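You operate a simulated robot arm through the tools that you are given. There is no shell and no other tool.

You run a simulated two-armed robot. Do the job below in one go: nothing can be reset, and whatever is moved stays where it is left.

JOB
Move the loose bolt to top hole 2 and lay the yellow strip round it.
Fine: run it down by hand; the blue and green strips go on the wide tray; leave the other strips.

Only the result counts: the job must be done as asked and must still hold three seconds after the hand-in. Knocking over, shifting, dropping, spilling or breaking anything else fails it.

ROBOT AND FRAMES
Two 7-joint arms with two-finger grippers on one trunk, on a base that drives. Base frame: it is fixed to the floor where the robot stands at the start and does not move with it; the origin is under the middle of the robot, x ahead of it, y to its left, z up. Lengths are in mm, angles in rad, forces in N, time in s.
The left shoulder is at the start at [64, 175, 1127], the right one opposite. With the tool pointing down near the work surface each hand reaches from about 100 to 820 mm from the robot's upright axis, wherever it stands, measured 20 degrees to its own side. Places, roughly: gold bolt [1750, 1250, 500]; top hole 10 of the shelf side rail [500, 600, 800]; top hole 11 of the shelf side rail [500, 700, 800]; top hole 2 of the shelf side rail [500, 100, 800]; white strip [1500, 500, 750]; wide grey tray [200, 700, 600]. Payload 2.94 kg a hand.
The tool frame of a hand sits at the grasp point between the pads (the TCP): z along the fingers, y along the line on which they close. The tips reach 30 mm beyond it. Largest opening 138 mm; the body of the gripper starts 109 mm behind the TCP.
Orientation is that of the tool frame in the base frame, as [roll, pitch, yaw] about the fixed x, y, z axes, in that order (R = Rz(yaw) Ry(pitch) Rx(roll)). With the fingers straight down and closing along the base's y, the tool's x points along the base's -x, its y along +y and its z along -z.

CONTROLS
- The arms move only by the tool drive_tool. It takes "left_motion", "right_motion" or both (then of equal length, played together; a hand with none holds still); each is a list that holds one entry, the list of rows, each a list of 7 numbers: the shift along the tool's x, y, z in units of 30 mm (1.0 is 30 mm), then the turn, a rotation vector about the tool's x, y, z in units of 6 degrees (1.0 is 6 degrees), then the finger opening in mm, from 0 to 138. In form: [[[tx, ty, tz, ax, ay, az, gripper], ...]]. A call has 1 to 20 rows; each row shifts and turns the commanded pose from where the row before left it, along the tool's axes as they then stand. A call with a number of a shift or a turn outside -1 to 1 is refused whole. Rows are played at 5 a second. More than 50 mm and 0.15 rad between two rows, or a gripper value outside its range, and nothing of the call is played. A pose out of reach is approached as far as the arm can. The call stops where the force on the tool passes 90 N (or 10 N more than at its start, if that is more) or the arm is blocked; 0.2 s more then pass. Each finger halts on what it meets, pressing with about 45 N; the grip force reading is that of the motor and also rises with nothing between the fingers. The clock runs only during rows and for 0.2 s after the last one: add rows that do not move to give the fingers time. The reply holds the time, the measured pose of the TCP, the force on the tool along the base axes, the opening and the grip force, in the units named above and with some noise, with the torque about the TCP (base axes, N m) and any sound that the robot's microphone picked up, and new pictures: "views" is both (left out), scene, wrist or none (wrist: the cameras of the hands that moved).
- Cameras (640 x 400 px; columns grow to the right, rows downward): "scene" is now at [135.5, 33.8, 1602.5]; the picture's right is [0.54, -0.84, 0.00], its down [-0.71, -0.46, -0.54] and it looks along [0.45, 0.29, -0.84] (base axes); focal length 292 px, centre (320, 200). "left" rides on the left gripper at [71, -19, -146] in its tool frame; the picture's right is [0.26, 0.97, 0.00], its down [-0.85, 0.23, -0.48] and it looks along [-0.46, 0.12, 0.88] (tool axes); focal length 280 px, centre (320, 200). "right" rides on the right gripper at [71, 19, -146] in its tool frame; the picture's right is [-0.26, 0.97, 0.00], its down [-0.85, -0.23, -0.48] and it looks along [-0.46, -0.13, 0.88] (tool axes); focal length 280 px, centre (320, 200).
- lift_body(by): slides the trunk up (or, below 0, down) by that many mm; the arms and the scene camera ride with it, the base frame stays. It gives what a move gives, with no picture.
- roll_base(legs): drives the robot by 1 to 6 legs, each [ahead, turn to the left] in mm and rad, along the robot's own axes; the way and the turn of a leg run together, so that a leg with both is an arc; at most 1500 mm and 3.142 rad a leg. The arms and the cameras ride along, it lands a little off, and it stops where it bumps. It gives what a move gives, and a new picture of the scene camera.
- head_to(pan, tilt): turns the head with the scene camera to pan (to the left, within 2.094 rad either way) and tilt (down, from -0.506 to 1.204), counted from straight ahead of the robot. It gives what a move gives, and a new picture of the scene camera.
- measure_at(camera, pixels): for up to 12 pixels [column, row] of the newest picture of that camera ("zoom" is the newest enlarged one), the place [x, y, z] in the base frame of the surface seen there, good to about 2 mm, but the place of the scene camera against the robot may be out by one fixed shift of up to 18 mm in any direction. The clock stands still meanwhile.
- enlarge(camera, box): a new picture of the part [left, top, right, bottom] of that camera's present view, enlarged. The clock stands still meanwhile.
- close_job(): hands the job in; it is judged then, once.

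Leave the grippers open and the arms clear of the work at the hand-in unless told otherwise.

The tools are called after ">>>" as name(argument=value, ...) on one line, values as JSON. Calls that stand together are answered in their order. drive_tool: Moves the arms, as the interface text tells. Its arguments: {"type":"object","properties":{"left_motion":{"type":"array","items":{"type":"array","items":{"type":"array","items":{"type":"number"}}}},"right_motion":{"type":"array","items":{"type":"array","items":{"type":"array","items":{"type":"number"}}}},"views":{"type":"string","enum":["both","scene","wrist","none"]}},"required":[]} The other tools are called the same way: lift_body (by) slides the trunk up or down; roll_base (legs) drives the base; head_to (pan, tilt) turns the head that bears the scene camera; measure_at (camera, pixels) gives the place of the surface under pixels of a picture; enlarge (camera, box) takes an enlarged picture of a part of a camera's view; close_job () hands the job in.

At the start:

```text
time_s: 0.0
left_position: [489.2, 510.6, 1090.5]
left_tcp_rot: [-3.141, -0.002, -3.141]
left_ft_force: [-0.9, -1.8, 0.5]
left_torque: [-0.02, 0.02, -0.03]
left_grip_width: 137.6
left_finger_force: 0.1
right_position: [431.9, 16.6, 1130.8]
right_tcp_rot: [3.139, -0.003, 3.141]
right_ft_force: [0.2, 0.2, 1.0]
right_torque: [0.0, 0.0, 0.02]
right_grip_width: 138.2
right_finger_force: 0.2
trunk travel left (down, up): [-300.0, 434.0]
robot x, y, heading: [-0.6, 0.5, -0.006]
head pan, tilt: [0.576, 1.0]
```

scene: 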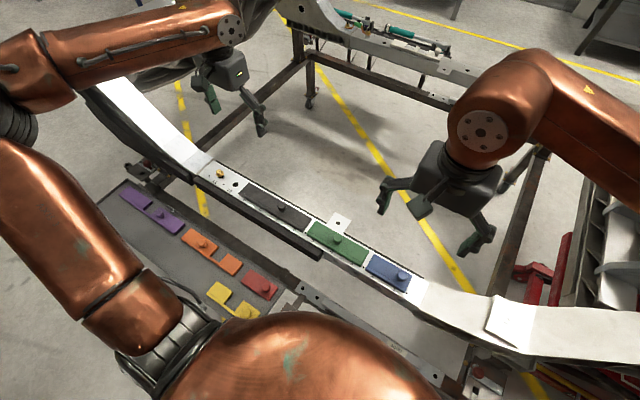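
right: 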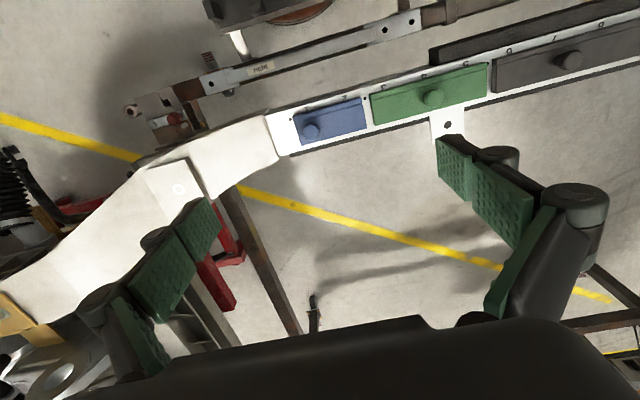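
left: 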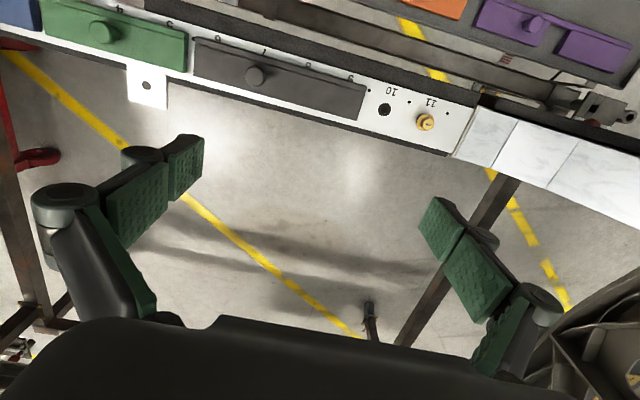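

I see the rail with blue, green and dark strips, a gold bolt near hole 11, and a tray with purple, orange, red and yellow strips. I'll enlarge the views to read the details before moving anything.

>>> enlarge(camera="left", box=[320, 0, 640, 200])

>>> enlarge(camera="scene", box=[100, 150, 300, 330])

>>> enlarge(camera="right", box=[260, 0, 640, 180])

>>> enlarge(camera="scene", box=[270, 0, 470, 120])

```text
2.00 times, centred on (480, 100) of left
```

zoom: 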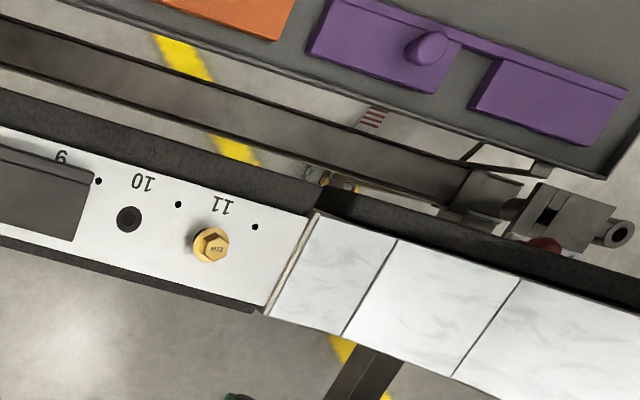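

```text
2.22 times, centred on (200, 240) of scene
```

zoom: 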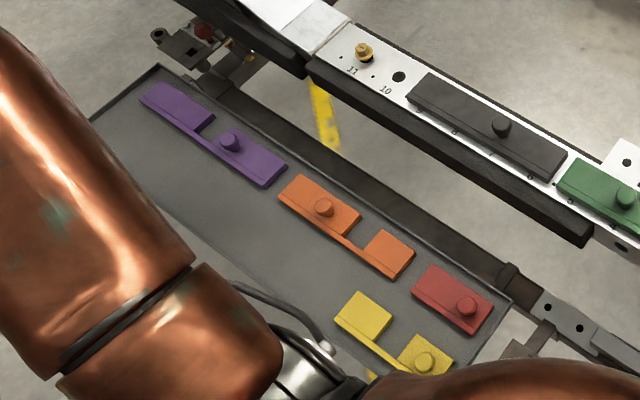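

```text
1.68 times, centred on (450, 90) of right
```

zoom: 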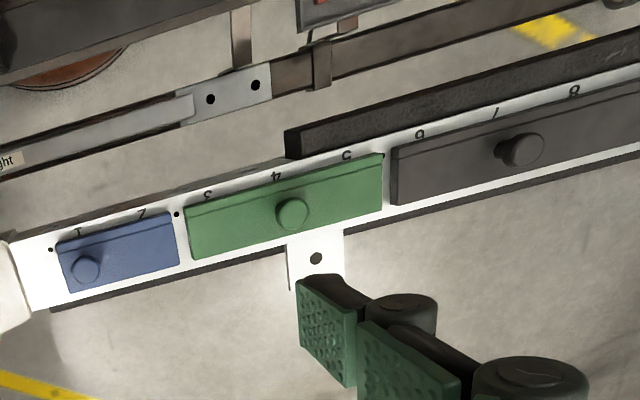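

```text
3.20 times, centred on (370, 60) of scene
```

zoom: 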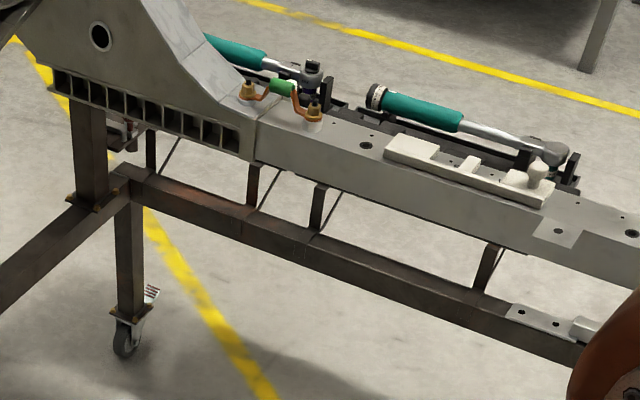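

The bolt at hole 11 seems to stand proud in its hole, but a gold bolt is also named far away near [1750, 1250, 500]. I'll turn the head to look around before deciding which bolt is the loose one.

>>> head_to(pan=0.6, tilt=0.5)

```text
time_s: 0.9
left_position: [490.4, 509.5, 1090.9]
left_tcp_rot: [-3.141, 0.001, -3.141]
left_ft_force: [0.6, 0.5, 0.5]
left_torque: [-0.01, -0.03, 0.01]
left_grip_width: 138.1
left_finger_force: 0.1
right_position: [433.1, 16.4, 1130.3]
right_tcp_rot: [3.139, -0.001, -3.141]
right_ft_force: [-0.3, 0.2, -0.6]
right_torque: [0.01, 0.04, -0.01]
right_grip_width: 138.1
right_finger_force: 0.1
trunk travel left (down, up): [-300.0, 434.0]
robot x, y, heading: [2.7, 0.2, -0.004]
head pan, tilt: [0.6, 0.499]
```

scene: 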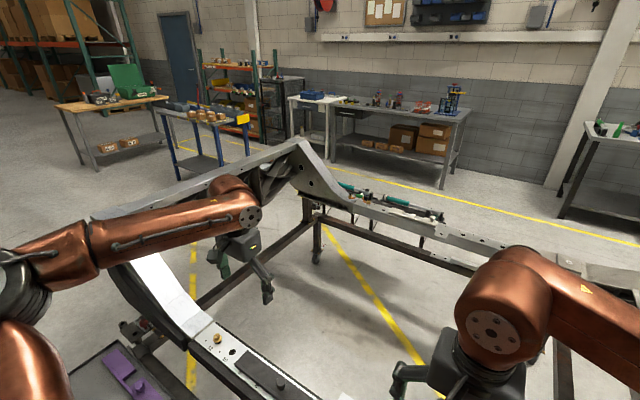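

The frame has a far rail too, with the white strip and some fittings. I'll enlarge that far part and the region near the corner.

>>> enlarge(camera="scene", box=[260, 130, 500, 280])

>>> enlarge(camera="scene", box=[180, 320, 300, 395])

>>> enlarge(camera="scene", box=[440, 200, 640, 325])

>>> measure_at(camera="scene", pixels=[[217, 338], [232, 352], [360, 200], [435, 228], [349, 196], [280, 384], [130, 370]])

```text
2.67 times, centred on (380, 205) of scene
```

zoom: 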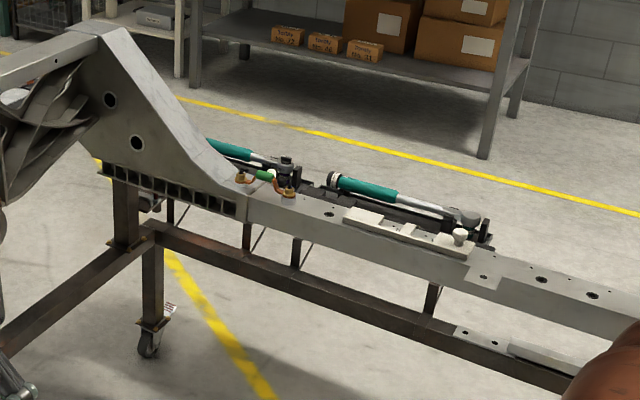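

```text
5.33 times, centred on (240, 358) of scene
```

zoom: 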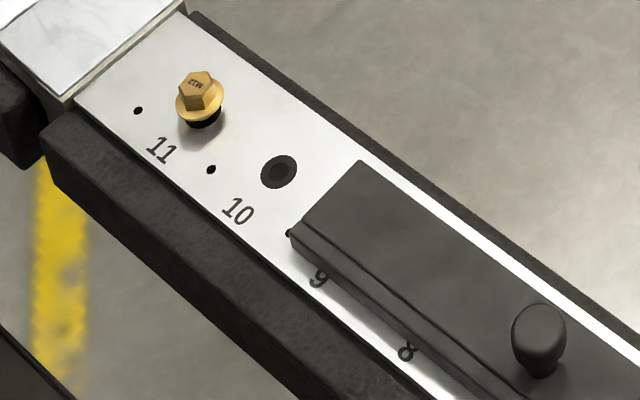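

```text
3.20 times, centred on (540, 262) of scene
```

zoom: 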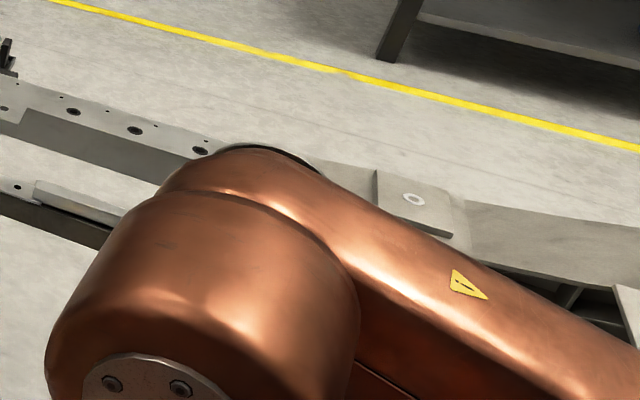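

```text
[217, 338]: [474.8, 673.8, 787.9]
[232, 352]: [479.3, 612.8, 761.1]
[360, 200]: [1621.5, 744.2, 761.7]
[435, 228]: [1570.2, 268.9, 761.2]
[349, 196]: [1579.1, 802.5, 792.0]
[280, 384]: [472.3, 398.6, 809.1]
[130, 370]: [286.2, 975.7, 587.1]
```

The bolt at hole 11 (M12) stands well above the plate with its flange off the surface. The listed far gold bolt would project near pixel (308, 200); I'll zoom in there to see if it matters.

>>> enlarge(camera="scene", box=[270, 170, 350, 220])

>>> enlarge(camera="scene", box=[330, 180, 400, 224])

>>> enlarge(camera="scene", box=[400, 190, 470, 234])

```text
8.00 times, centred on (310, 195) of scene
```

zoom: 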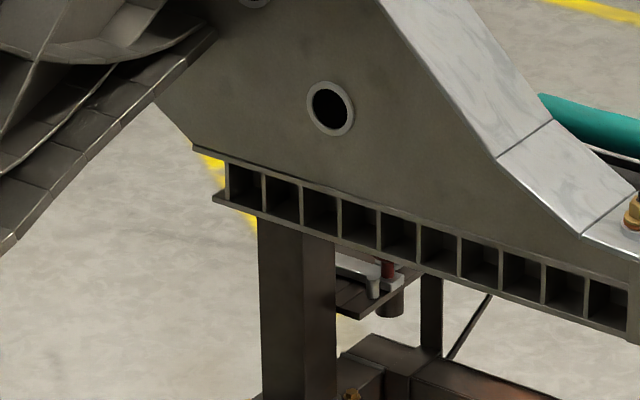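

```text
9.09 times, centred on (365, 202) of scene
```

zoom: 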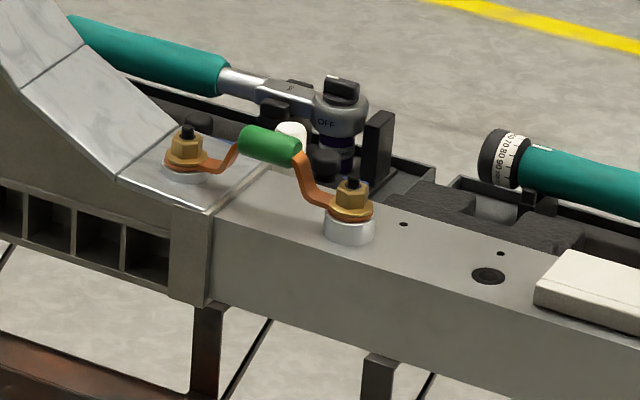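

```text
9.09 times, centred on (435, 212) of scene
```

zoom: 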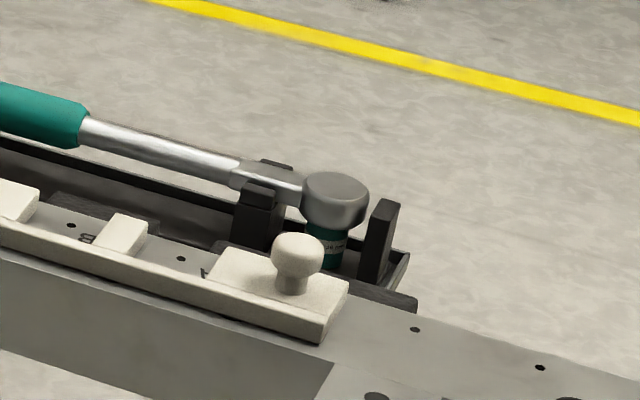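

That far gold bolt is part of the trestle's corner joint and stays put; so the loose bolt is the one standing up in hole 11. Next I look down at the tray and the near rail with the head turned left and tilted down.

>>> head_to(pan=1.1, tilt=1.0)

```text
time_s: 1.9
left_position: [490.3, 509.5, 1090.7]
left_tcp_rot: [3.141, 0.0, 3.141]
left_ft_force: [-0.9, 0.2, 0.5]
left_torque: [0.03, 0.0, 0.0]
left_grip_width: 138.1
left_finger_force: 0.1
right_position: [431.1, 17.5, 1130.2]
right_tcp_rot: [3.139, -0.002, -3.141]
right_ft_force: [-0.3, -0.2, -0.5]
right_torque: [0.03, 0.04, -0.01]
right_grip_width: 137.9
right_finger_force: 0.1
trunk travel left (down, up): [-300.0, 434.0]
robot x, y, heading: [-0.6, -2.7, -0.0]
head pan, tilt: [1.1, 1.0]
```

scene: 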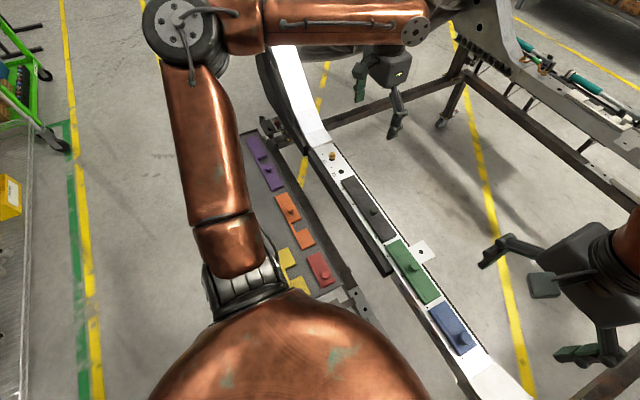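

>>> measure_at(camera="scene", pixels=[[245, 138], [340, 290], [245, 185], [268, 140], [288, 257], [318, 268], [305, 236], [270, 172], [332, 156], [460, 343], [415, 266], [375, 212]])

>>> enlarge(camera="scene", box=[220, 110, 380, 310])

>>> enlarge(camera="scene", box=[320, 140, 520, 400])

```text
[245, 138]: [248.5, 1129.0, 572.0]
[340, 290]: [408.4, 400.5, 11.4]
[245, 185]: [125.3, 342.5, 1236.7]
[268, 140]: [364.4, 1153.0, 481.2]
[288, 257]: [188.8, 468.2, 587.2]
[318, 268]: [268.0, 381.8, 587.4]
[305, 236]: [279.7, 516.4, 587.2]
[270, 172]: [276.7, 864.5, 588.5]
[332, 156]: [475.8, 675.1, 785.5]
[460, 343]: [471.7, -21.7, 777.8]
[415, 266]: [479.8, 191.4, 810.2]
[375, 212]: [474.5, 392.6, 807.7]
```

```text
2.00 times, centred on (300, 210) of scene
```

zoom: 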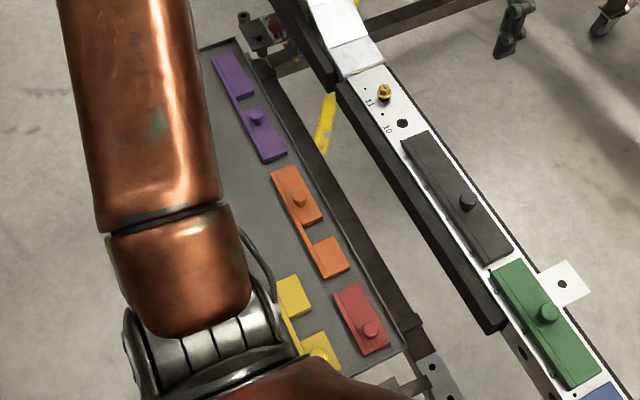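

```text
1.54 times, centred on (420, 270) of scene
```

zoom: 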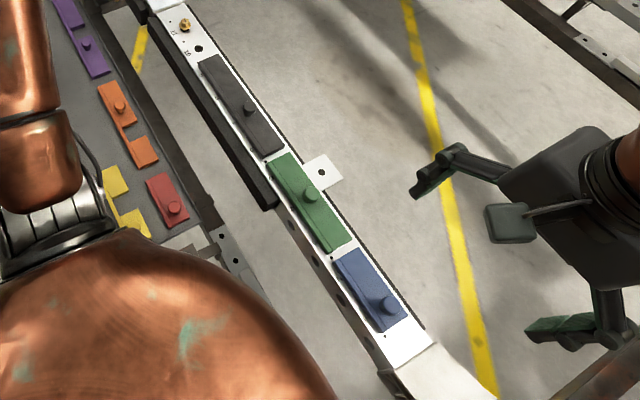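

The tray spans roughly y 350 to 1130 at z 587. I'll measure the numbered labels, strip corners and knobs through the wrist cameras, since these carry no shift.

>>> measure_at(camera="right", pixels=[[307, 109], [344, 98], [383, 87], [424, 76], [466, 63], [310, 131], [433, 97], [296, 113], [363, 97], [370, 93], [487, 63], [447, 124]])

>>> measure_at(camera="left", pixels=[[425, 122], [384, 109], [431, 103], [390, 90], [447, 113], [409, 101], [254, 76], [196, 40], [365, 85], [102, 33], [147, 86], [426, 130]])

```text
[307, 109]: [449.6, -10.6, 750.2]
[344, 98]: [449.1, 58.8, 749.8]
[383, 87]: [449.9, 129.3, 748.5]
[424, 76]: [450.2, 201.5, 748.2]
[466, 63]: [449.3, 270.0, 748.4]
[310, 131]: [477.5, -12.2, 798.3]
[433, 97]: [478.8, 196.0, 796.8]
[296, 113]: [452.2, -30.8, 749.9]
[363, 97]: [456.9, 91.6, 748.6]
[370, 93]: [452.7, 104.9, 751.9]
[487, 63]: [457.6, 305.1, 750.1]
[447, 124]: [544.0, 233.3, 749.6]
```

```text
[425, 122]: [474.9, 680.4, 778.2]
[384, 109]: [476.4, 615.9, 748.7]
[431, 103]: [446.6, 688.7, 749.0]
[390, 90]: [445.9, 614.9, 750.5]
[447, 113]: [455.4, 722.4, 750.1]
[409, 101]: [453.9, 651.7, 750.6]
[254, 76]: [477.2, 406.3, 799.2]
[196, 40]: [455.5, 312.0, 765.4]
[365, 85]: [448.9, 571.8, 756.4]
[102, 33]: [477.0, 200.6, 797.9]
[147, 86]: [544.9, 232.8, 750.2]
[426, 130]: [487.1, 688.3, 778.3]
```

Wrist cameras give the plate top at z≈749.5, holes at x≈477 spaced about 70 mm: hole 1 at y≈-11, hole 2 ≈59, hole 10 ≈616, hole 11 ≈686. The bolt head top is at 778. Next I move the left hand back over the tray and turn it so its camera looks along +y on the tray.

>>> drive_tool(left_motion=[[[1, -0.3, 0, 0, 0, 0, 138], [1, -0.3, 0, 0, 0, 0, 138], [1, -0.3, 0, 0, 0, 0, 138], [1, -0.3, 0, 0, 0, 0, 138], [1, -0.3, 0, 0, 0, 0, 138], [1, -0.3, 0, 0, 0, 0, 138], [0.5, -0.3, 0, 0, 0, 0, 138], [0, 0, 0, 0, 0, -1, 138], [0, 0, 0, 0, 0, -1, 138], [0, 0, 0, 0, 0, -1, 138], [0, 0, 0, 0, 0, -1, 138], [0, 0, 0, 0, 0, -1, 138], [0, 0, 0, 0, 0, -1, 138], [0, 0, 0, 0, 0, -1, 138], [0, 0, 0, 0, 0, -1, 138], [0, 0, 0, 0, 0, -1, 138], [0, 0, 0, 0, 0, -1, 138], [0, 0, 0, 0, 0, -1, 138], [0, 0, 0, 0, 0, -1, 138], [0, 0, 0, 0, 0, 0, 138]]], views="both")

```text
time_s: 6.1
left_position: [294.3, 447.1, 1091.2]
left_tcp_rot: [-3.141, 0.0, -1.884]
left_ft_force: [-0.3, 0.4, 0.3]
left_torque: [0.0, 0.0, 0.03]
left_grip_width: 137.7
left_finger_force: 0.1
right_position: [430.7, 16.3, 1131.0]
right_tcp_rot: [3.137, 0.001, 3.141]
right_ft_force: [0.6, 0.4, 0.2]
right_torque: [-0.02, -0.04, 0.01]
right_grip_width: 138.4
right_finger_force: 0.0
trunk travel left (down, up): [-300.0, 434.0]
robot x, y, heading: [-0.3, 5.5, -0.002]
head pan, tilt: [1.1, 1.0]
```

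scene: 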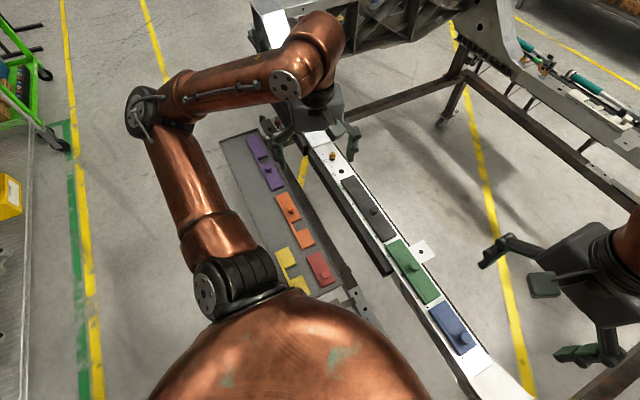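
left: 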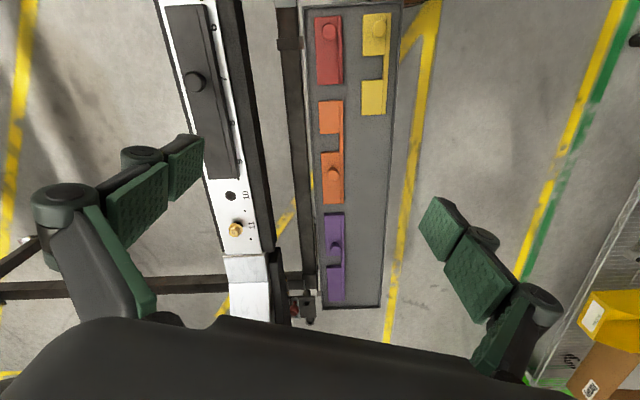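

The left camera now sees the whole tray: red and yellow at low y, orange, then purple at high y, with the tray's near half (right side in the picture) free. I'll enlarge and measure it.

>>> enlarge(camera="left", box=[280, 0, 440, 130])

>>> measure_at(camera="left", pixels=[[363, 13], [390, 13], [387, 116], [362, 115], [376, 30], [390, 60], [383, 65], [316, 15], [340, 85], [308, 305], [381, 306], [398, 12]])

>>> measure_at(camera="left", pixels=[[328, 30], [333, 172], [336, 246], [345, 210], [323, 302], [346, 302], [372, 70], [372, 50], [372, 83], [355, 250], [390, 150], [236, 230]])

>>> enlarge(camera="left", box=[350, 0, 410, 125])

```text
3.08 times, centred on (360, 65) of left
```

zoom: 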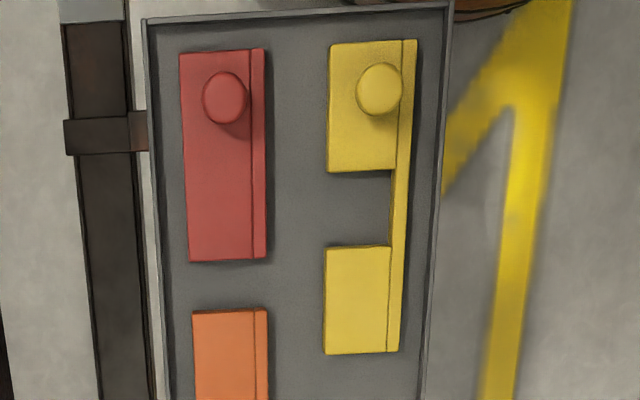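

```text
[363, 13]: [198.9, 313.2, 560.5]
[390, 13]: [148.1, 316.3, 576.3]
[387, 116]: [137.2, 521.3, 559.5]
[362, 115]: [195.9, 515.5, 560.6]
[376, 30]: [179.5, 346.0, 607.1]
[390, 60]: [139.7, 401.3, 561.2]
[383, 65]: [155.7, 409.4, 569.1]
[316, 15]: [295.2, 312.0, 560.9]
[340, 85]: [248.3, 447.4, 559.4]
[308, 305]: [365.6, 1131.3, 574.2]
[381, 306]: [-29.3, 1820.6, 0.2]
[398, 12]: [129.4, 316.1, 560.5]
```

```text
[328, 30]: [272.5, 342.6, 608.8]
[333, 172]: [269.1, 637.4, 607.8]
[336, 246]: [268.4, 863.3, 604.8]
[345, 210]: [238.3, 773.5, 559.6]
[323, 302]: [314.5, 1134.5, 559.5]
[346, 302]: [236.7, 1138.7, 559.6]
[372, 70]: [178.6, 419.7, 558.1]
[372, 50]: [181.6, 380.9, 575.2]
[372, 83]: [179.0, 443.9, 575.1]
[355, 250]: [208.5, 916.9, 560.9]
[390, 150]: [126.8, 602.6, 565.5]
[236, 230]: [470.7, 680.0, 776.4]
```

```text
3.20 times, centred on (380, 62) of left
```

zoom: 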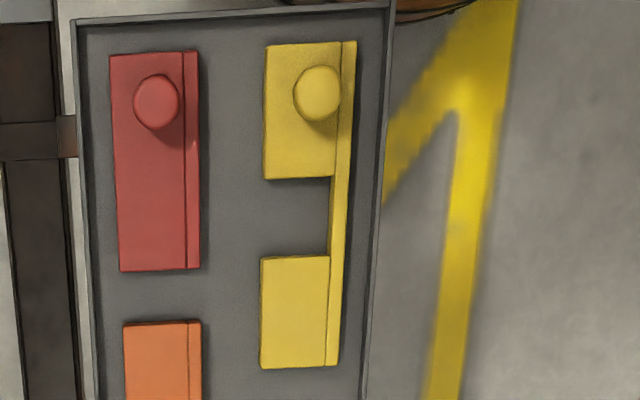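

The yellow strip is 3 holes long (y 313–517), with its gap in the middle, its bar on the robot side (−x) and its knob at the low-y end [179.5, 346, 607]. That is the same sense as the strips on the rail, so on the rail its knob goes over hole 1 and the gap over hole 2. The tray floor is z≈560, and the near half is free from y≈530 on. First I move the right arm out to −y and turn the left hand back to closing along y.

>>> drive_tool(left_motion=[[[0, 0, 0, 0, 0, 1, 138], [0, 0, 0, 0, 0, 1, 138], [0, 0, 0, 0, 0, 1, 138], [0, 0, 0, 0, 0, 1, 138], [0, 0, 0, 0, 0, 1, 138], [0, 0, 0, 0, 0, 1, 138], [0, 0, 0, 0, 0, 1, 138], [0, 0, 0, 0, 0, 1, 138], [0, 0, 0, 0, 0, 1, 138], [0, 0, 0, 0, 0, 1, 138], [0, 0, 0, 0, 0, 1, 138], [0, 0, 0, 0, 0, 1, 138], [0, 0, 0, 0, 0, 0, 138], [0, 0, 0, 0, 0, 0, 138]]], right_motion=[[[0, -1, 0, 0, 0, 0, 138], [0, -1, 0, 0, 0, 0, 138], [0, -1, 0, 0, 0, 0, 138], [0, -1, 0, 0, 0, 0, 138], [0, -1, 0, 0, 0, 0, 138], [0, -1, 0, 0, 0, 0, 138], [0, -1, 0, 0, 0, 0, 138], [0, -1, 0, 0, 0, 0, 138], [0, -1, 0, 0, 0, 0, 138], [0, -1, 0, 0, 0, 0, 138], [0, -1, 0, 0, 0, 0, 138], [0, -1, 0, 0, 0, 0, 138], [0, -1, 0, 0, 0, 0, 138], [0, -1, 0, 0, 0, 0, 138]]], views="scene")

```text
time_s: 9.1
left_position: [293.8, 445.0, 1091.1]
left_tcp_rot: [-3.142, 0.002, -3.141]
left_ft_force: [-0.1, -0.6, 0.3]
left_torque: [0.02, -0.01, 0.01]
left_grip_width: 138.2
left_finger_force: 0.1
right_position: [430.3, -403.6, 1127.9]
right_tcp_rot: [3.139, 0.002, -3.14]
right_ft_force: [0.5, -0.7, -0.2]
right_torque: [-0.03, -0.01, -0.01]
right_grip_width: 137.9
right_finger_force: 0.0
trunk travel left (down, up): [-300.0, 434.0]
robot x, y, heading: [4.1, 5.3, 0.0]
head pan, tilt: [1.1, 1.0]
```

scene: 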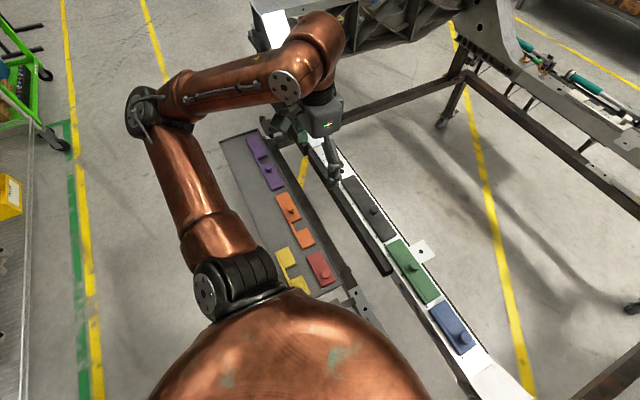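

Now I move the left hand to about [370, 20, 950], so that its camera looks at the blue strip and holes 1–3.

>>> drive_tool(left_motion=[[[-0.16, -0.886, 0.29, 0, 0, 0, 100], [-0.16, -0.886, 0.29, 0, 0, 0, 100], [-0.16, -0.886, 0.29, 0, 0, 0, 100], [-0.16, -0.886, 0.29, 0, 0, 0, 100], [-0.16, -0.886, 0.29, 0, 0, 0, 100], [-0.16, -0.886, 0.29, 0, 0, 0, 100], [-0.16, -0.886, 0.29, 0, 0, 0, 100], [-0.16, -0.886, 0.29, 0, 0, 0, 100], [-0.16, -0.886, 0.29, 0, 0, 0, 100], [-0.16, -0.886, 0.29, 0, 0, 0, 100], [-0.16, -0.886, 0.29, 0, 0, 0, 100], [-0.16, -0.886, 0.29, 0, 0, 0, 100], [-0.16, -0.886, 0.29, 0, 0, 0, 100], [-0.16, -0.886, 0.29, 0, 0, 0, 100], [-0.16, -0.886, 0.29, 0, 0, 0, 100], [-0.16, -0.886, 0.29, 0, 0, 0, 100], [0, 0, 0, 0, 0, 0, 100], [0, 0, 0, 0, 0, 0, 100]]], views="wrist")

>>> head_to(pan=0.3, tilt=1.0)

```text
time_s: 12.9
left_position: [372.9, 119.0, 995.7]
left_tcp_rot: [-3.14, 0.0, -3.138]
left_ft_force: [-0.2, 0.5, 1.1]
left_torque: [0.0, 0.01, 0.0]
left_grip_width: 100.1
left_finger_force: 0.0
left hand out of reach, approached as far as the arm can: row 4, 5, 6, 13, 14, 15, 16
right_position: [431.5, -403.5, 1128.2]
right_tcp_rot: [3.138, 0.0, -3.14]
right_ft_force: [0.0, 0.5, 0.5]
right_torque: [0.02, 0.0, -0.02]
right_grip_width: 138.0
right_finger_force: 0.0
trunk travel left (down, up): [-300.0, 434.0]
robot x, y, heading: [1.2, -2.0, 0.006]
head pan, tilt: [1.1, 1.0]
```

left: 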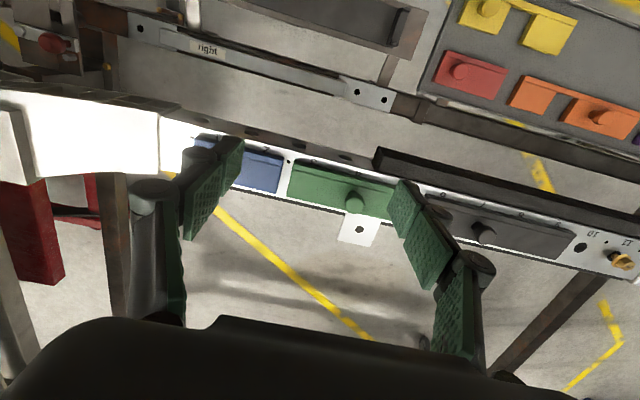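

```text
time_s: 14.0
left_position: [373.0, 118.8, 995.8]
left_tcp_rot: [-3.141, 0.0, -3.14]
left_ft_force: [0.4, 0.0, 0.6]
left_torque: [0.02, -0.02, 0.01]
left_grip_width: 100.2
left_finger_force: 0.0
right_position: [431.2, -402.5, 1128.4]
right_tcp_rot: [3.137, -0.001, 3.141]
right_ft_force: [0.3, 0.1, 0.9]
right_torque: [-0.01, -0.02, 0.02]
right_grip_width: 138.0
right_finger_force: 0.0
trunk travel left (down, up): [-300.0, 434.0]
robot x, y, heading: [1.3, 0.8, -0.002]
head pan, tilt: [0.3, 1.0]
```

scene: 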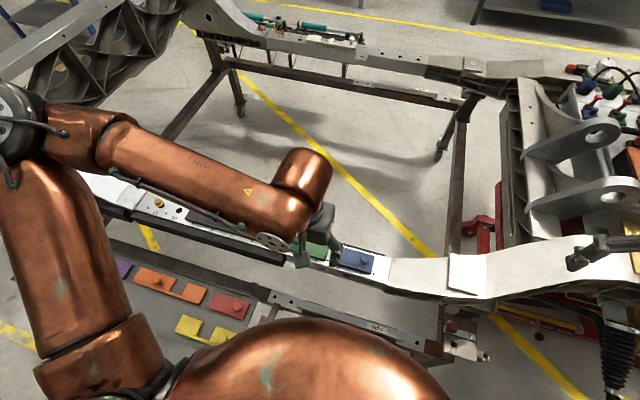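

The left arm stopped at [373, 119, 996], short of its goal, probably because it's folded too close in and too high. I'll move it forward and lower to see whether it gets there.

>>> drive_tool(left_motion=[[[-1, 0, 0.5, 0, 0, 0, 100], [-1, 0, 0.5, 0, 0, 0, 100], [-1, 0, 0.5, 0, 0, 0, 100], [0, 0, 0, 0, 0, 0, 100]]], views="both")

```text
time_s: 15.0
left_position: [403.8, 128.6, 988.2]
left_tcp_rot: [-3.141, 0.003, 3.14]
left_ft_force: [-0.5, -0.3, -0.9]
left_torque: [-0.02, 0.01, 0.0]
left_grip_width: 99.9
left_finger_force: 0.2
left hand out of reach, approached as far as the arm can: row 1, 2, 3
right_position: [430.9, -402.8, 1127.0]
right_tcp_rot: [3.138, 0.0, 3.14]
right_ft_force: [-0.4, 0.2, -0.4]
right_torque: [0.02, -0.02, 0.01]
right_grip_width: 138.1
right_finger_force: 0.0
trunk travel left (down, up): [-300.0, 434.0]
robot x, y, heading: [-3.4, -1.2, 0.005]
head pan, tilt: [0.3, 1.0]
```

scene: 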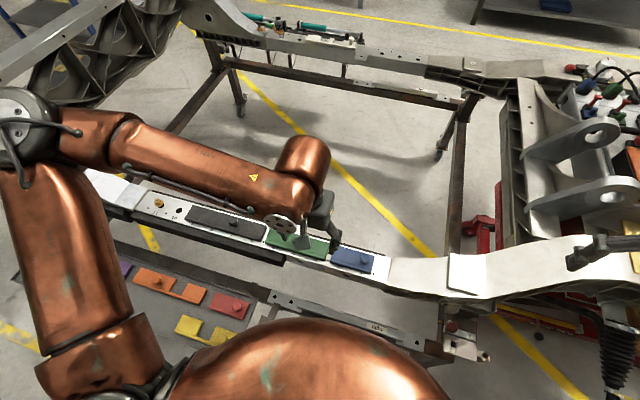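
left: 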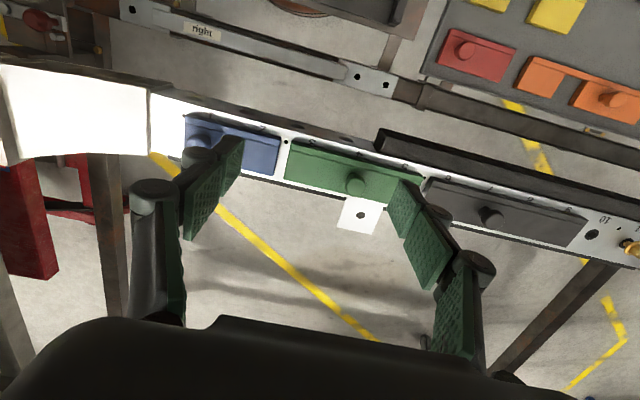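

The left arm can't come further inward than y≈120 from this heading. Turning the robot to the right would bring hole 2 to its left side; before that I check the clearance around the base by looking down on both sides.

>>> measure_at(camera="left", pixels=[[200, 30], [130, 12], [95, 60], [40, 15], [105, 250], [30, 240], [390, 80], [300, 10], [380, 10], [470, 100], [60, 130], [150, 110]])

>>> head_to(pan=-0.5, tilt=1.1)

```text
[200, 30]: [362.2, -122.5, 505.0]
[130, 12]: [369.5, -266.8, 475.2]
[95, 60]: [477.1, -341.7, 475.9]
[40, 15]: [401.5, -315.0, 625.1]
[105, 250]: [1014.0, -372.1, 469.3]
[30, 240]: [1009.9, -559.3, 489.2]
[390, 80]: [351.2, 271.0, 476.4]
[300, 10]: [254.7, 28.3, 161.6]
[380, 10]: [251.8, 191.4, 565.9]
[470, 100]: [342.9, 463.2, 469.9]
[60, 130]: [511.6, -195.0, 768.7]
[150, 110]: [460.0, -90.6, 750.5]
```

```text
time_s: 16.1
left_position: [404.1, 128.5, 987.5]
left_tcp_rot: [3.141, -0.001, -3.141]
left_ft_force: [-0.2, 0.9, -0.1]
left_torque: [0.02, 0.01, 0.02]
left_grip_width: 100.1
left_finger_force: 0.1
right_position: [430.5, -401.7, 1127.7]
right_tcp_rot: [3.138, -0.001, 3.141]
right_ft_force: [0.4, 0.3, 0.2]
right_torque: [-0.03, -0.03, -0.02]
right_grip_width: 138.1
right_finger_force: 0.0
trunk travel left (down, up): [-300.0, 434.0]
robot x, y, heading: [-0.4, -0.7, 0.0]
head pan, tilt: [-0.499, 1.1]
```

scene: 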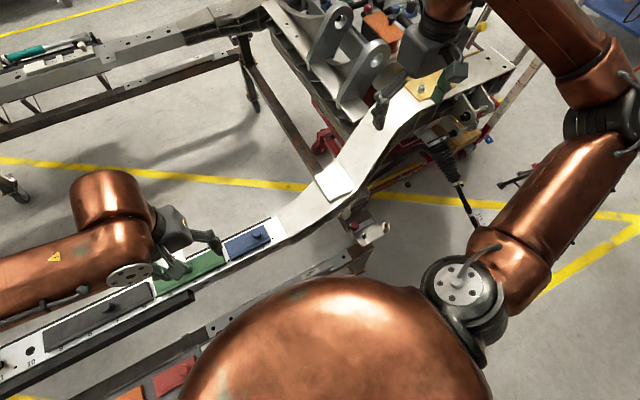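

The base is low and round in front, and the floor to the right is free; hand heights are well above everything there. I'll turn the robot right in place by 0.45 rad.

>>> roll_base(legs=[[0, -0.45]])

```text
time_s: 17.8
left_position: [419.0, -60.7, 988.0]
left_tcp_rot: [-3.141, 0.0, 2.691]
left_ft_force: [-0.1, -0.5, 0.8]
left_torque: [0.03, -0.01, -0.03]
left_grip_width: 100.1
left_finger_force: 0.2
right_position: [212.3, -550.2, 1128.0]
right_tcp_rot: [3.139, 0.001, 2.691]
right_ft_force: [0.4, -0.8, 0.0]
right_torque: [0.0, -0.04, 0.0]
right_grip_width: 137.7
right_finger_force: 0.1
trunk travel left (down, up): [-300.0, 434.0]
robot x, y, heading: [-2.2, -2.3, -0.45]
head pan, tilt: [-0.499, 1.1]
```

scene: 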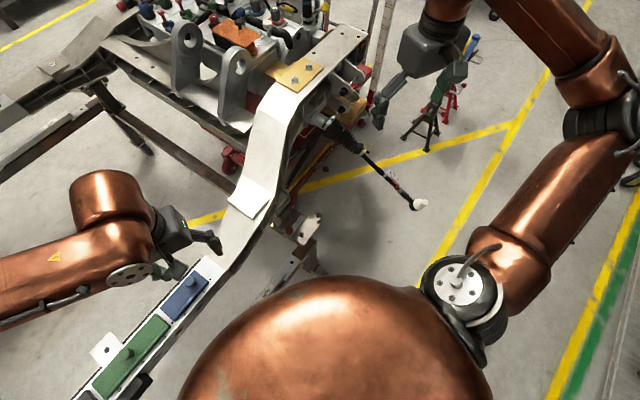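

The turn went cleanly (heading -0.45). Now I turn the left hand back by 25.8° so it closes along base y, and move to about [420, 0, 920] to look at the blue strip.

>>> drive_tool(left_motion=[[[0, 0, 0, 0, 0, -0.86, 100], [0, 0, 0, 0, 0, -0.86, 100], [0, 0, 0, 0, 0, -0.86, 100], [0, 0, 0, 0, 0, -0.86, 100], [0, 0, 0, 0, 0, -0.86, 100], [0, 0.67, 0.75, 0, 0, 0, 100], [0, 0.67, 0.75, 0, 0, 0, 100], [0, 0.67, 0.75, 0, 0, 0, 100], [0, 0, 0, 0, 0, 0, 100]]], views="both")

```text
time_s: 19.8
left_position: [428.7, -7.9, 927.8]
left_tcp_rot: [-3.141, -0.002, 3.141]
left_ft_force: [0.7, -0.2, 0.4]
left_torque: [0.05, 0.0, 0.02]
left_grip_width: 99.9
left_finger_force: 0.1
left hand out of reach, approached as far as the arm can: row 8
right_position: [213.5, -550.5, 1127.6]
right_tcp_rot: [3.138, 0.001, 2.691]
right_ft_force: [-1.3, 0.1, 0.0]
right_torque: [-0.01, 0.0, 0.01]
right_grip_width: 137.7
right_finger_force: 0.0
trunk travel left (down, up): [-300.0, 434.0]
robot x, y, heading: [-0.6, 3.7, -0.451]
head pan, tilt: [-0.499, 1.1]
```

scene: 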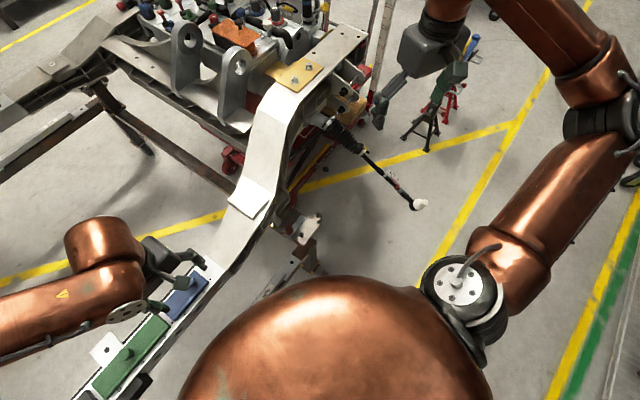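
left: 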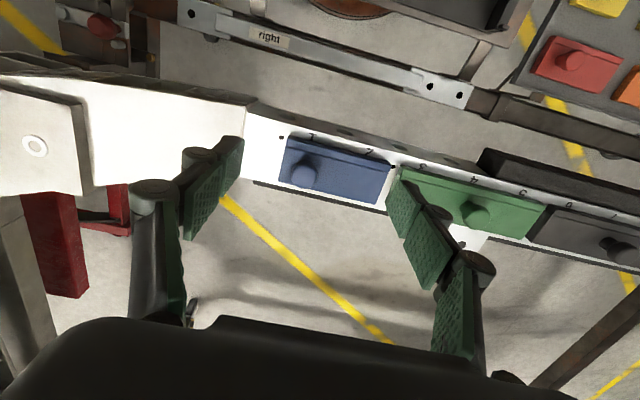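

The hand is at [429, -8, 928] with one step again reported out of reach. I'll check whether going lower and forward frees it.

>>> drive_tool(left_motion=[[[-0.5, 0, 0.7, 0, 0, 0, 100], [-0.5, 0, 0.7, 0, 0, 0, 100], [0, 0, 0, 0, 0, 0, 100]]], views="wrist")

```text
time_s: 20.6
left_position: [456.0, -9.5, 887.2]
left_tcp_rot: [-3.141, 0.001, -3.141]
left_ft_force: [0.4, -0.2, -0.2]
left_torque: [0.01, -0.07, -0.02]
left_grip_width: 100.2
left_finger_force: 0.2
right_position: [213.3, -550.5, 1126.8]
right_tcp_rot: [3.137, -0.001, 2.692]
right_ft_force: [-0.1, -1.1, -0.7]
right_torque: [0.04, -0.02, -0.01]
right_grip_width: 138.0
right_finger_force: 0.1
trunk travel left (down, up): [-300.0, 434.0]
robot x, y, heading: [-1.2, 1.6, -0.451]
head pan, tilt: [-0.499, 1.1]
```

left: 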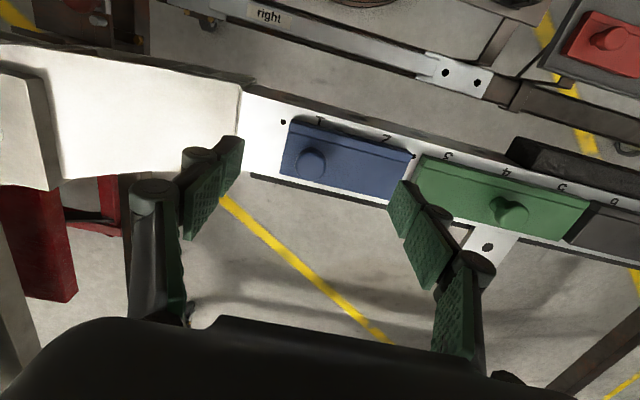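

Good, it moves freely now. The blue knob is at (311, 161) in the left picture; I'll measure the knob and the strip's corners, and the pin holes beside it.

>>> measure_at(camera="left", pixels=[[311, 161], [298, 165], [324, 162], [292, 123], [413, 153], [282, 175], [406, 199], [283, 121], [414, 155], [320, 123], [385, 138], [350, 165]])

>>> enlarge(camera="left", box=[260, 100, 440, 210])

```text
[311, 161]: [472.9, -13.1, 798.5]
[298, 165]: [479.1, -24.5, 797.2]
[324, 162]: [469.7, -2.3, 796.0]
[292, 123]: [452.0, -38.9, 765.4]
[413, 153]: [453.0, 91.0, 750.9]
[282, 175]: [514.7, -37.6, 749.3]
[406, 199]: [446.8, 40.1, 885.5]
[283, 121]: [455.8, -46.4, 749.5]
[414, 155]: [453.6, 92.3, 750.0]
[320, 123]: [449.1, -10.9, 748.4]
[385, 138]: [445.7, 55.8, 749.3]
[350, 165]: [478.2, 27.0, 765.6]
```

```text
3.56 times, centred on (350, 155) of left
```

zoom: 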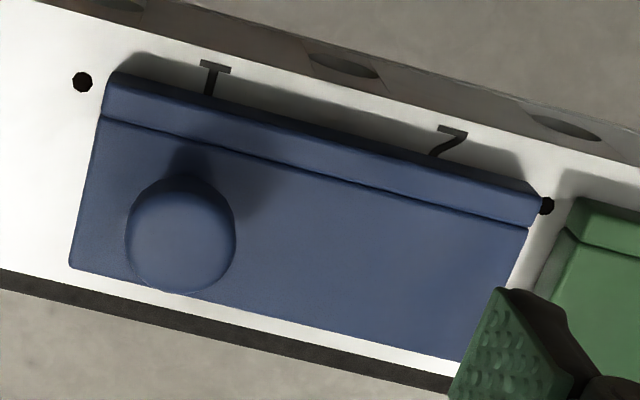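

The blue knob centre is about [477, -12.5], top 798, strip top 765.5. I'll go over it with 70 mm opening, first to z=832 for a check.

>>> drive_tool(left_motion=[[[-0.35, -0.05, 0.9, 0, 0, 0, 70], [-0.35, -0.05, 0.9, 0, 0, 0, 70], [0, 0, 0, 0, 0, 0, 70]]], views="wrist")

```text
time_s: 21.4
left_position: [478.7, -11.3, 832.5]
left_tcp_rot: [3.141, 0.001, -3.14]
left_ft_force: [-0.1, -0.1, 0.4]
left_torque: [-0.01, -0.02, 0.0]
left_grip_width: 69.9
left_finger_force: 0.1
right_position: [212.9, -550.3, 1129.2]
right_tcp_rot: [3.137, 0.0, 2.69]
right_ft_force: [-0.5, -0.5, -0.2]
right_torque: [0.03, -0.02, 0.02]
right_grip_width: 137.9
right_finger_force: 0.0
trunk travel left (down, up): [-300.0, 434.0]
robot x, y, heading: [-1.9, -3.4, -0.452]
head pan, tilt: [-0.499, 1.1]
```

left: 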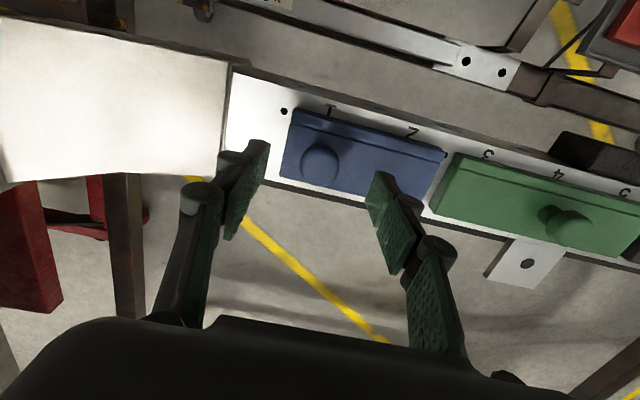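

The knob at (320, 165) sits centred between the finger tips. I go down 31 mm to z≈801 and close on it.

>>> drive_tool(left_motion=[[[0, 0, 0.52, 0, 0, 0, 70], [0, 0, 0.5, 0, 0, 0, 70], [0, 0, 0, 0, 0, 0, 70], [0, 0, 0, 0, 0, 0, 15], [0, 0, 0, 0, 0, 0, 15], [0, 0, 0, 0, 0, 0, 15], [0, 0, 0, 0, 0, 0, 15], [0, 0, 0, 0, 0, 0, 15], [0, 0, 0, 0, 0, 0, 15]]], views="wrist")

```text
time_s: 23.4
left_position: [479.3, 3.2, 811.7]
left_tcp_rot: [-3.138, -0.001, 3.141]
left_ft_force: [0.3, 0.5, -0.1]
left_torque: [-0.03, 0.0, 0.02]
left_grip_width: 27.5
left_finger_force: 44.8
left hand out of reach, approached as far as the arm can: row 1, 2
right_position: [212.5, -549.4, 1127.9]
right_tcp_rot: [3.139, 0.001, 2.691]
right_ft_force: [0.1, -0.1, -0.6]
right_torque: [0.02, 0.0, 0.0]
right_grip_width: 138.2
right_finger_force: 0.0
trunk travel left (down, up): [-300.0, 434.0]
robot x, y, heading: [2.5, 2.1, -0.445]
head pan, tilt: [-0.499, 1.1]
```

left: 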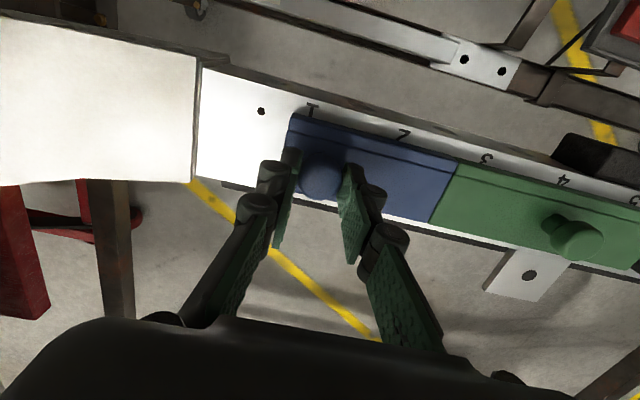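

The arm fell short (reach limit) and drifted 15 mm toward +y while closing, taking the blue strip along against the green; both are to be removed anyway. The grip holds the knob (27.5 mm, 45 N). I lift slowly and watch the forces.

>>> drive_tool(left_motion=[[[0, 0, -0.3, 0, 0, 0, 15], [0, 0, -0.5, 0, 0, 0, 15], [0, 0.1, -0.7, 0, 0, 0, 15], [0, 0.2, -0.7, 0, 0, 0, 15], [0, 0, 0, 0, 0, 0, 15]]], views="both")

```text
time_s: 24.6
left_position: [479.8, 12.0, 877.6]
left_tcp_rot: [3.141, 0.001, 3.141]
left_ft_force: [0.8, 0.0, -2.0]
left_torque: [-0.03, 0.02, 0.04]
left_grip_width: 27.2
left_finger_force: 45.0
right_position: [213.5, -550.0, 1129.1]
right_tcp_rot: [3.138, 0.002, 2.691]
right_ft_force: [-0.3, -0.3, -0.2]
right_torque: [-0.02, 0.02, 0.0]
right_grip_width: 138.1
right_finger_force: 0.0
trunk travel left (down, up): [-300.0, 434.0]
robot x, y, heading: [-4.1, 4.3, -0.446]
head pan, tilt: [-0.499, 1.1]
```

scene: 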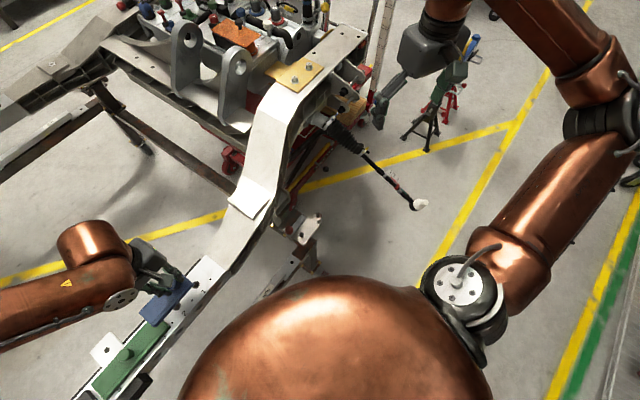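
left: 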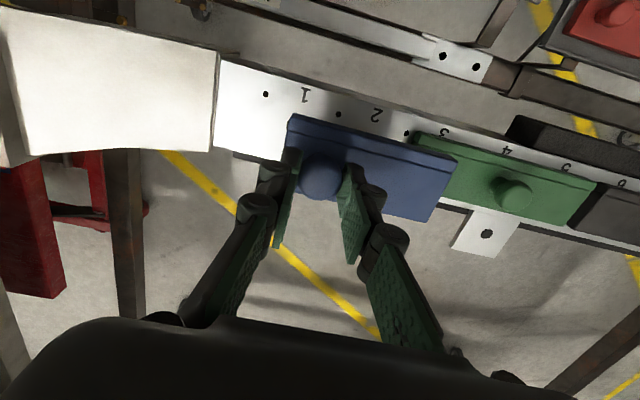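

The blue strip hangs level at the gripper (about 2 N). Its underside is 62 mm below the TCP, so placing on the tray floor means TCP z≈622. I raise it and move toward +y, clear of the other strips, before turning back.

>>> drive_tool(left_motion=[[[0.1, 0.2, -0.9, 0, 0, 0, 15], [0.26, 0.92, -0.6, 0, 0, 0, 15], [0.26, 0.92, -0.5, 0, 0, 0, 15], [0.26, 0.92, -0.5, 0, 0, 0, 15], [0.26, 0.92, -0.3, 0, 0, 0, 15], [0.2, 0.92, 0, 0, 0, 0, 15], [0, 0, 0, 0, 0, 0, 15]]], views="none")

>>> roll_base(legs=[[0, 0.45]])

```text
time_s: 26.2
left_position: [466.5, 54.1, 930.7]
left_tcp_rot: [3.14, 0.0, -3.141]
left_ft_force: [0.2, 0.0, -0.1]
left_torque: [0.0, -0.01, 0.01]
left_grip_width: 27.3
left_finger_force: 45.2
left hand out of reach, approached as far as the arm can: row 3, 4, 5, 6
right_position: [213.5, -550.0, 1128.0]
right_tcp_rot: [3.137, 0.0, 2.691]
right_ft_force: [0.2, 0.5, 0.5]
right_torque: [0.01, 0.01, 0.01]
right_grip_width: 138.2
right_finger_force: 0.0
trunk travel left (down, up): [-300.0, 434.0]
robot x, y, heading: [-1.6, 3.8, -0.451]
head pan, tilt: [-0.499, 1.1]
```

```text
time_s: 27.9
left_position: [395.4, 253.1, 930.5]
left_tcp_rot: [-3.14, 0.0, -2.691]
left_ft_force: [-0.3, -0.3, -1.3]
left_torque: [-0.05, 0.03, -0.01]
left_grip_width: 27.6
left_finger_force: 44.1
right_position: [432.2, -401.6, 1128.0]
right_tcp_rot: [3.136, 0.0, -3.137]
right_ft_force: [0.4, 0.0, 0.0]
right_torque: [-0.03, 0.01, 0.0]
right_grip_width: 137.8
right_finger_force: 0.1
trunk travel left (down, up): [-300.0, 434.0]
robot x, y, heading: [1.8, 1.8, 0.002]
head pan, tilt: [-0.499, 1.1]
```

scene: 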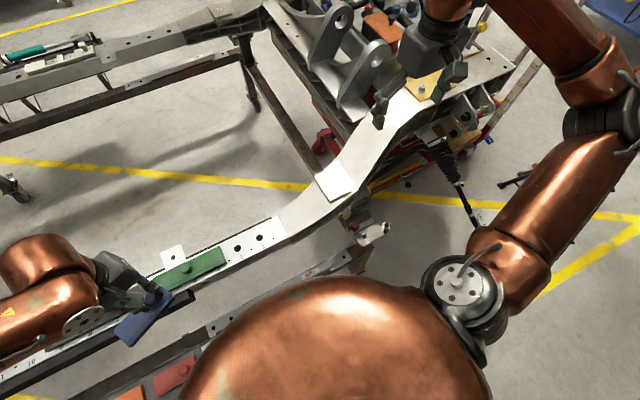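

The robot is back at heading 0 with the blue strip at [395, 253, 930]. I turn the hand 25.8° back to yaw π and carry the strip over toward the free near half of the tray at high level.

>>> drive_tool(left_motion=[[[0, 0, 0, 0, 0, 0.86, 15], [0, 0, 0, 0, 0, 0.86, 15], [0, 0, 0, 0, 0, 0.86, 15], [0, 0, 0, 0, 0, 0.86, 15], [0, 0, 0, 0, 0, 0.86, 15], [0.35, 0.92, 0, 0, 0, 0, 15], [0.35, 0.92, 0, 0, 0, 0, 15], [0.35, 0.92, 0, 0, 0, 0, 15], [0.35, 0.92, 0, 0, 0, 0, 15], [0.35, 0.92, 0, 0, 0, 0, 15], [0.35, 0.92, 0, 0, 0, 0, 15], [0.35, 0.92, 0, 0, 0, 0, 15], [0.35, 0.92, 0, 0, 0, 0, 15], [0.35, 0.92, 0, 0, 0, 0, 15], [0, 0, 0, 0, 0, 0, 15]]], views="wrist")

>>> head_to(pan=1.1, tilt=1.0)

```text
time_s: 31.1
left_position: [332.2, 440.4, 968.3]
left_tcp_rot: [-3.141, 0.001, -3.14]
left_ft_force: [-0.1, 0.2, -0.7]
left_torque: [0.0, -0.03, -0.01]
left_grip_width: 27.4
left_finger_force: 45.1
left hand out of reach, approached as far as the arm can: row 6, 7, 8, 9, 10, 11
right_position: [433.2, -403.7, 1127.6]
right_tcp_rot: [3.137, 0.0, -3.139]
right_ft_force: [-0.3, 0.1, -0.2]
right_torque: [0.0, 0.02, 0.0]
right_grip_width: 138.1
right_finger_force: 0.1
trunk travel left (down, up): [-300.0, 434.0]
robot x, y, heading: [1.7, -2.2, 0.002]
head pan, tilt: [-0.499, 1.1]
```

left: 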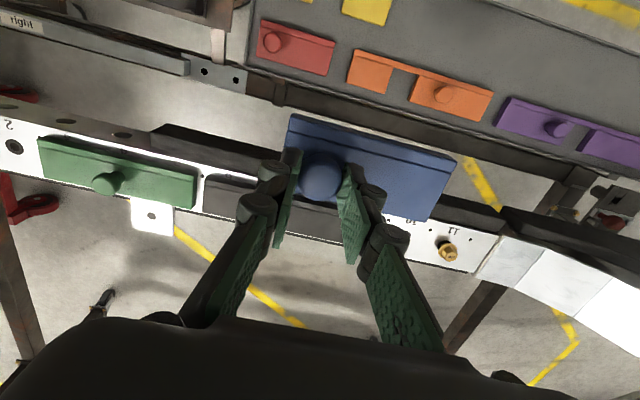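

```text
time_s: 32.8
left_position: [330.4, 439.8, 968.2]
left_tcp_rot: [-3.141, 0.0, -3.139]
left_ft_force: [0.6, 0.3, -1.4]
left_torque: [-0.02, 0.0, 0.02]
left_grip_width: 27.5
left_finger_force: 45.0
right_position: [431.8, -401.4, 1128.7]
right_tcp_rot: [3.138, 0.0, -3.14]
right_ft_force: [0.6, 0.2, 0.1]
right_torque: [0.0, 0.01, -0.02]
right_grip_width: 138.0
right_finger_force: 0.1
trunk travel left (down, up): [-300.0, 434.0]
robot x, y, heading: [-0.5, -1.5, 0.002]
head pan, tilt: [1.1, 1.0]
```

scene: 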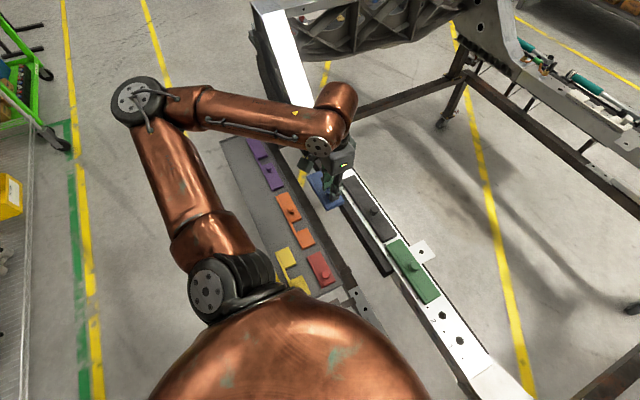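

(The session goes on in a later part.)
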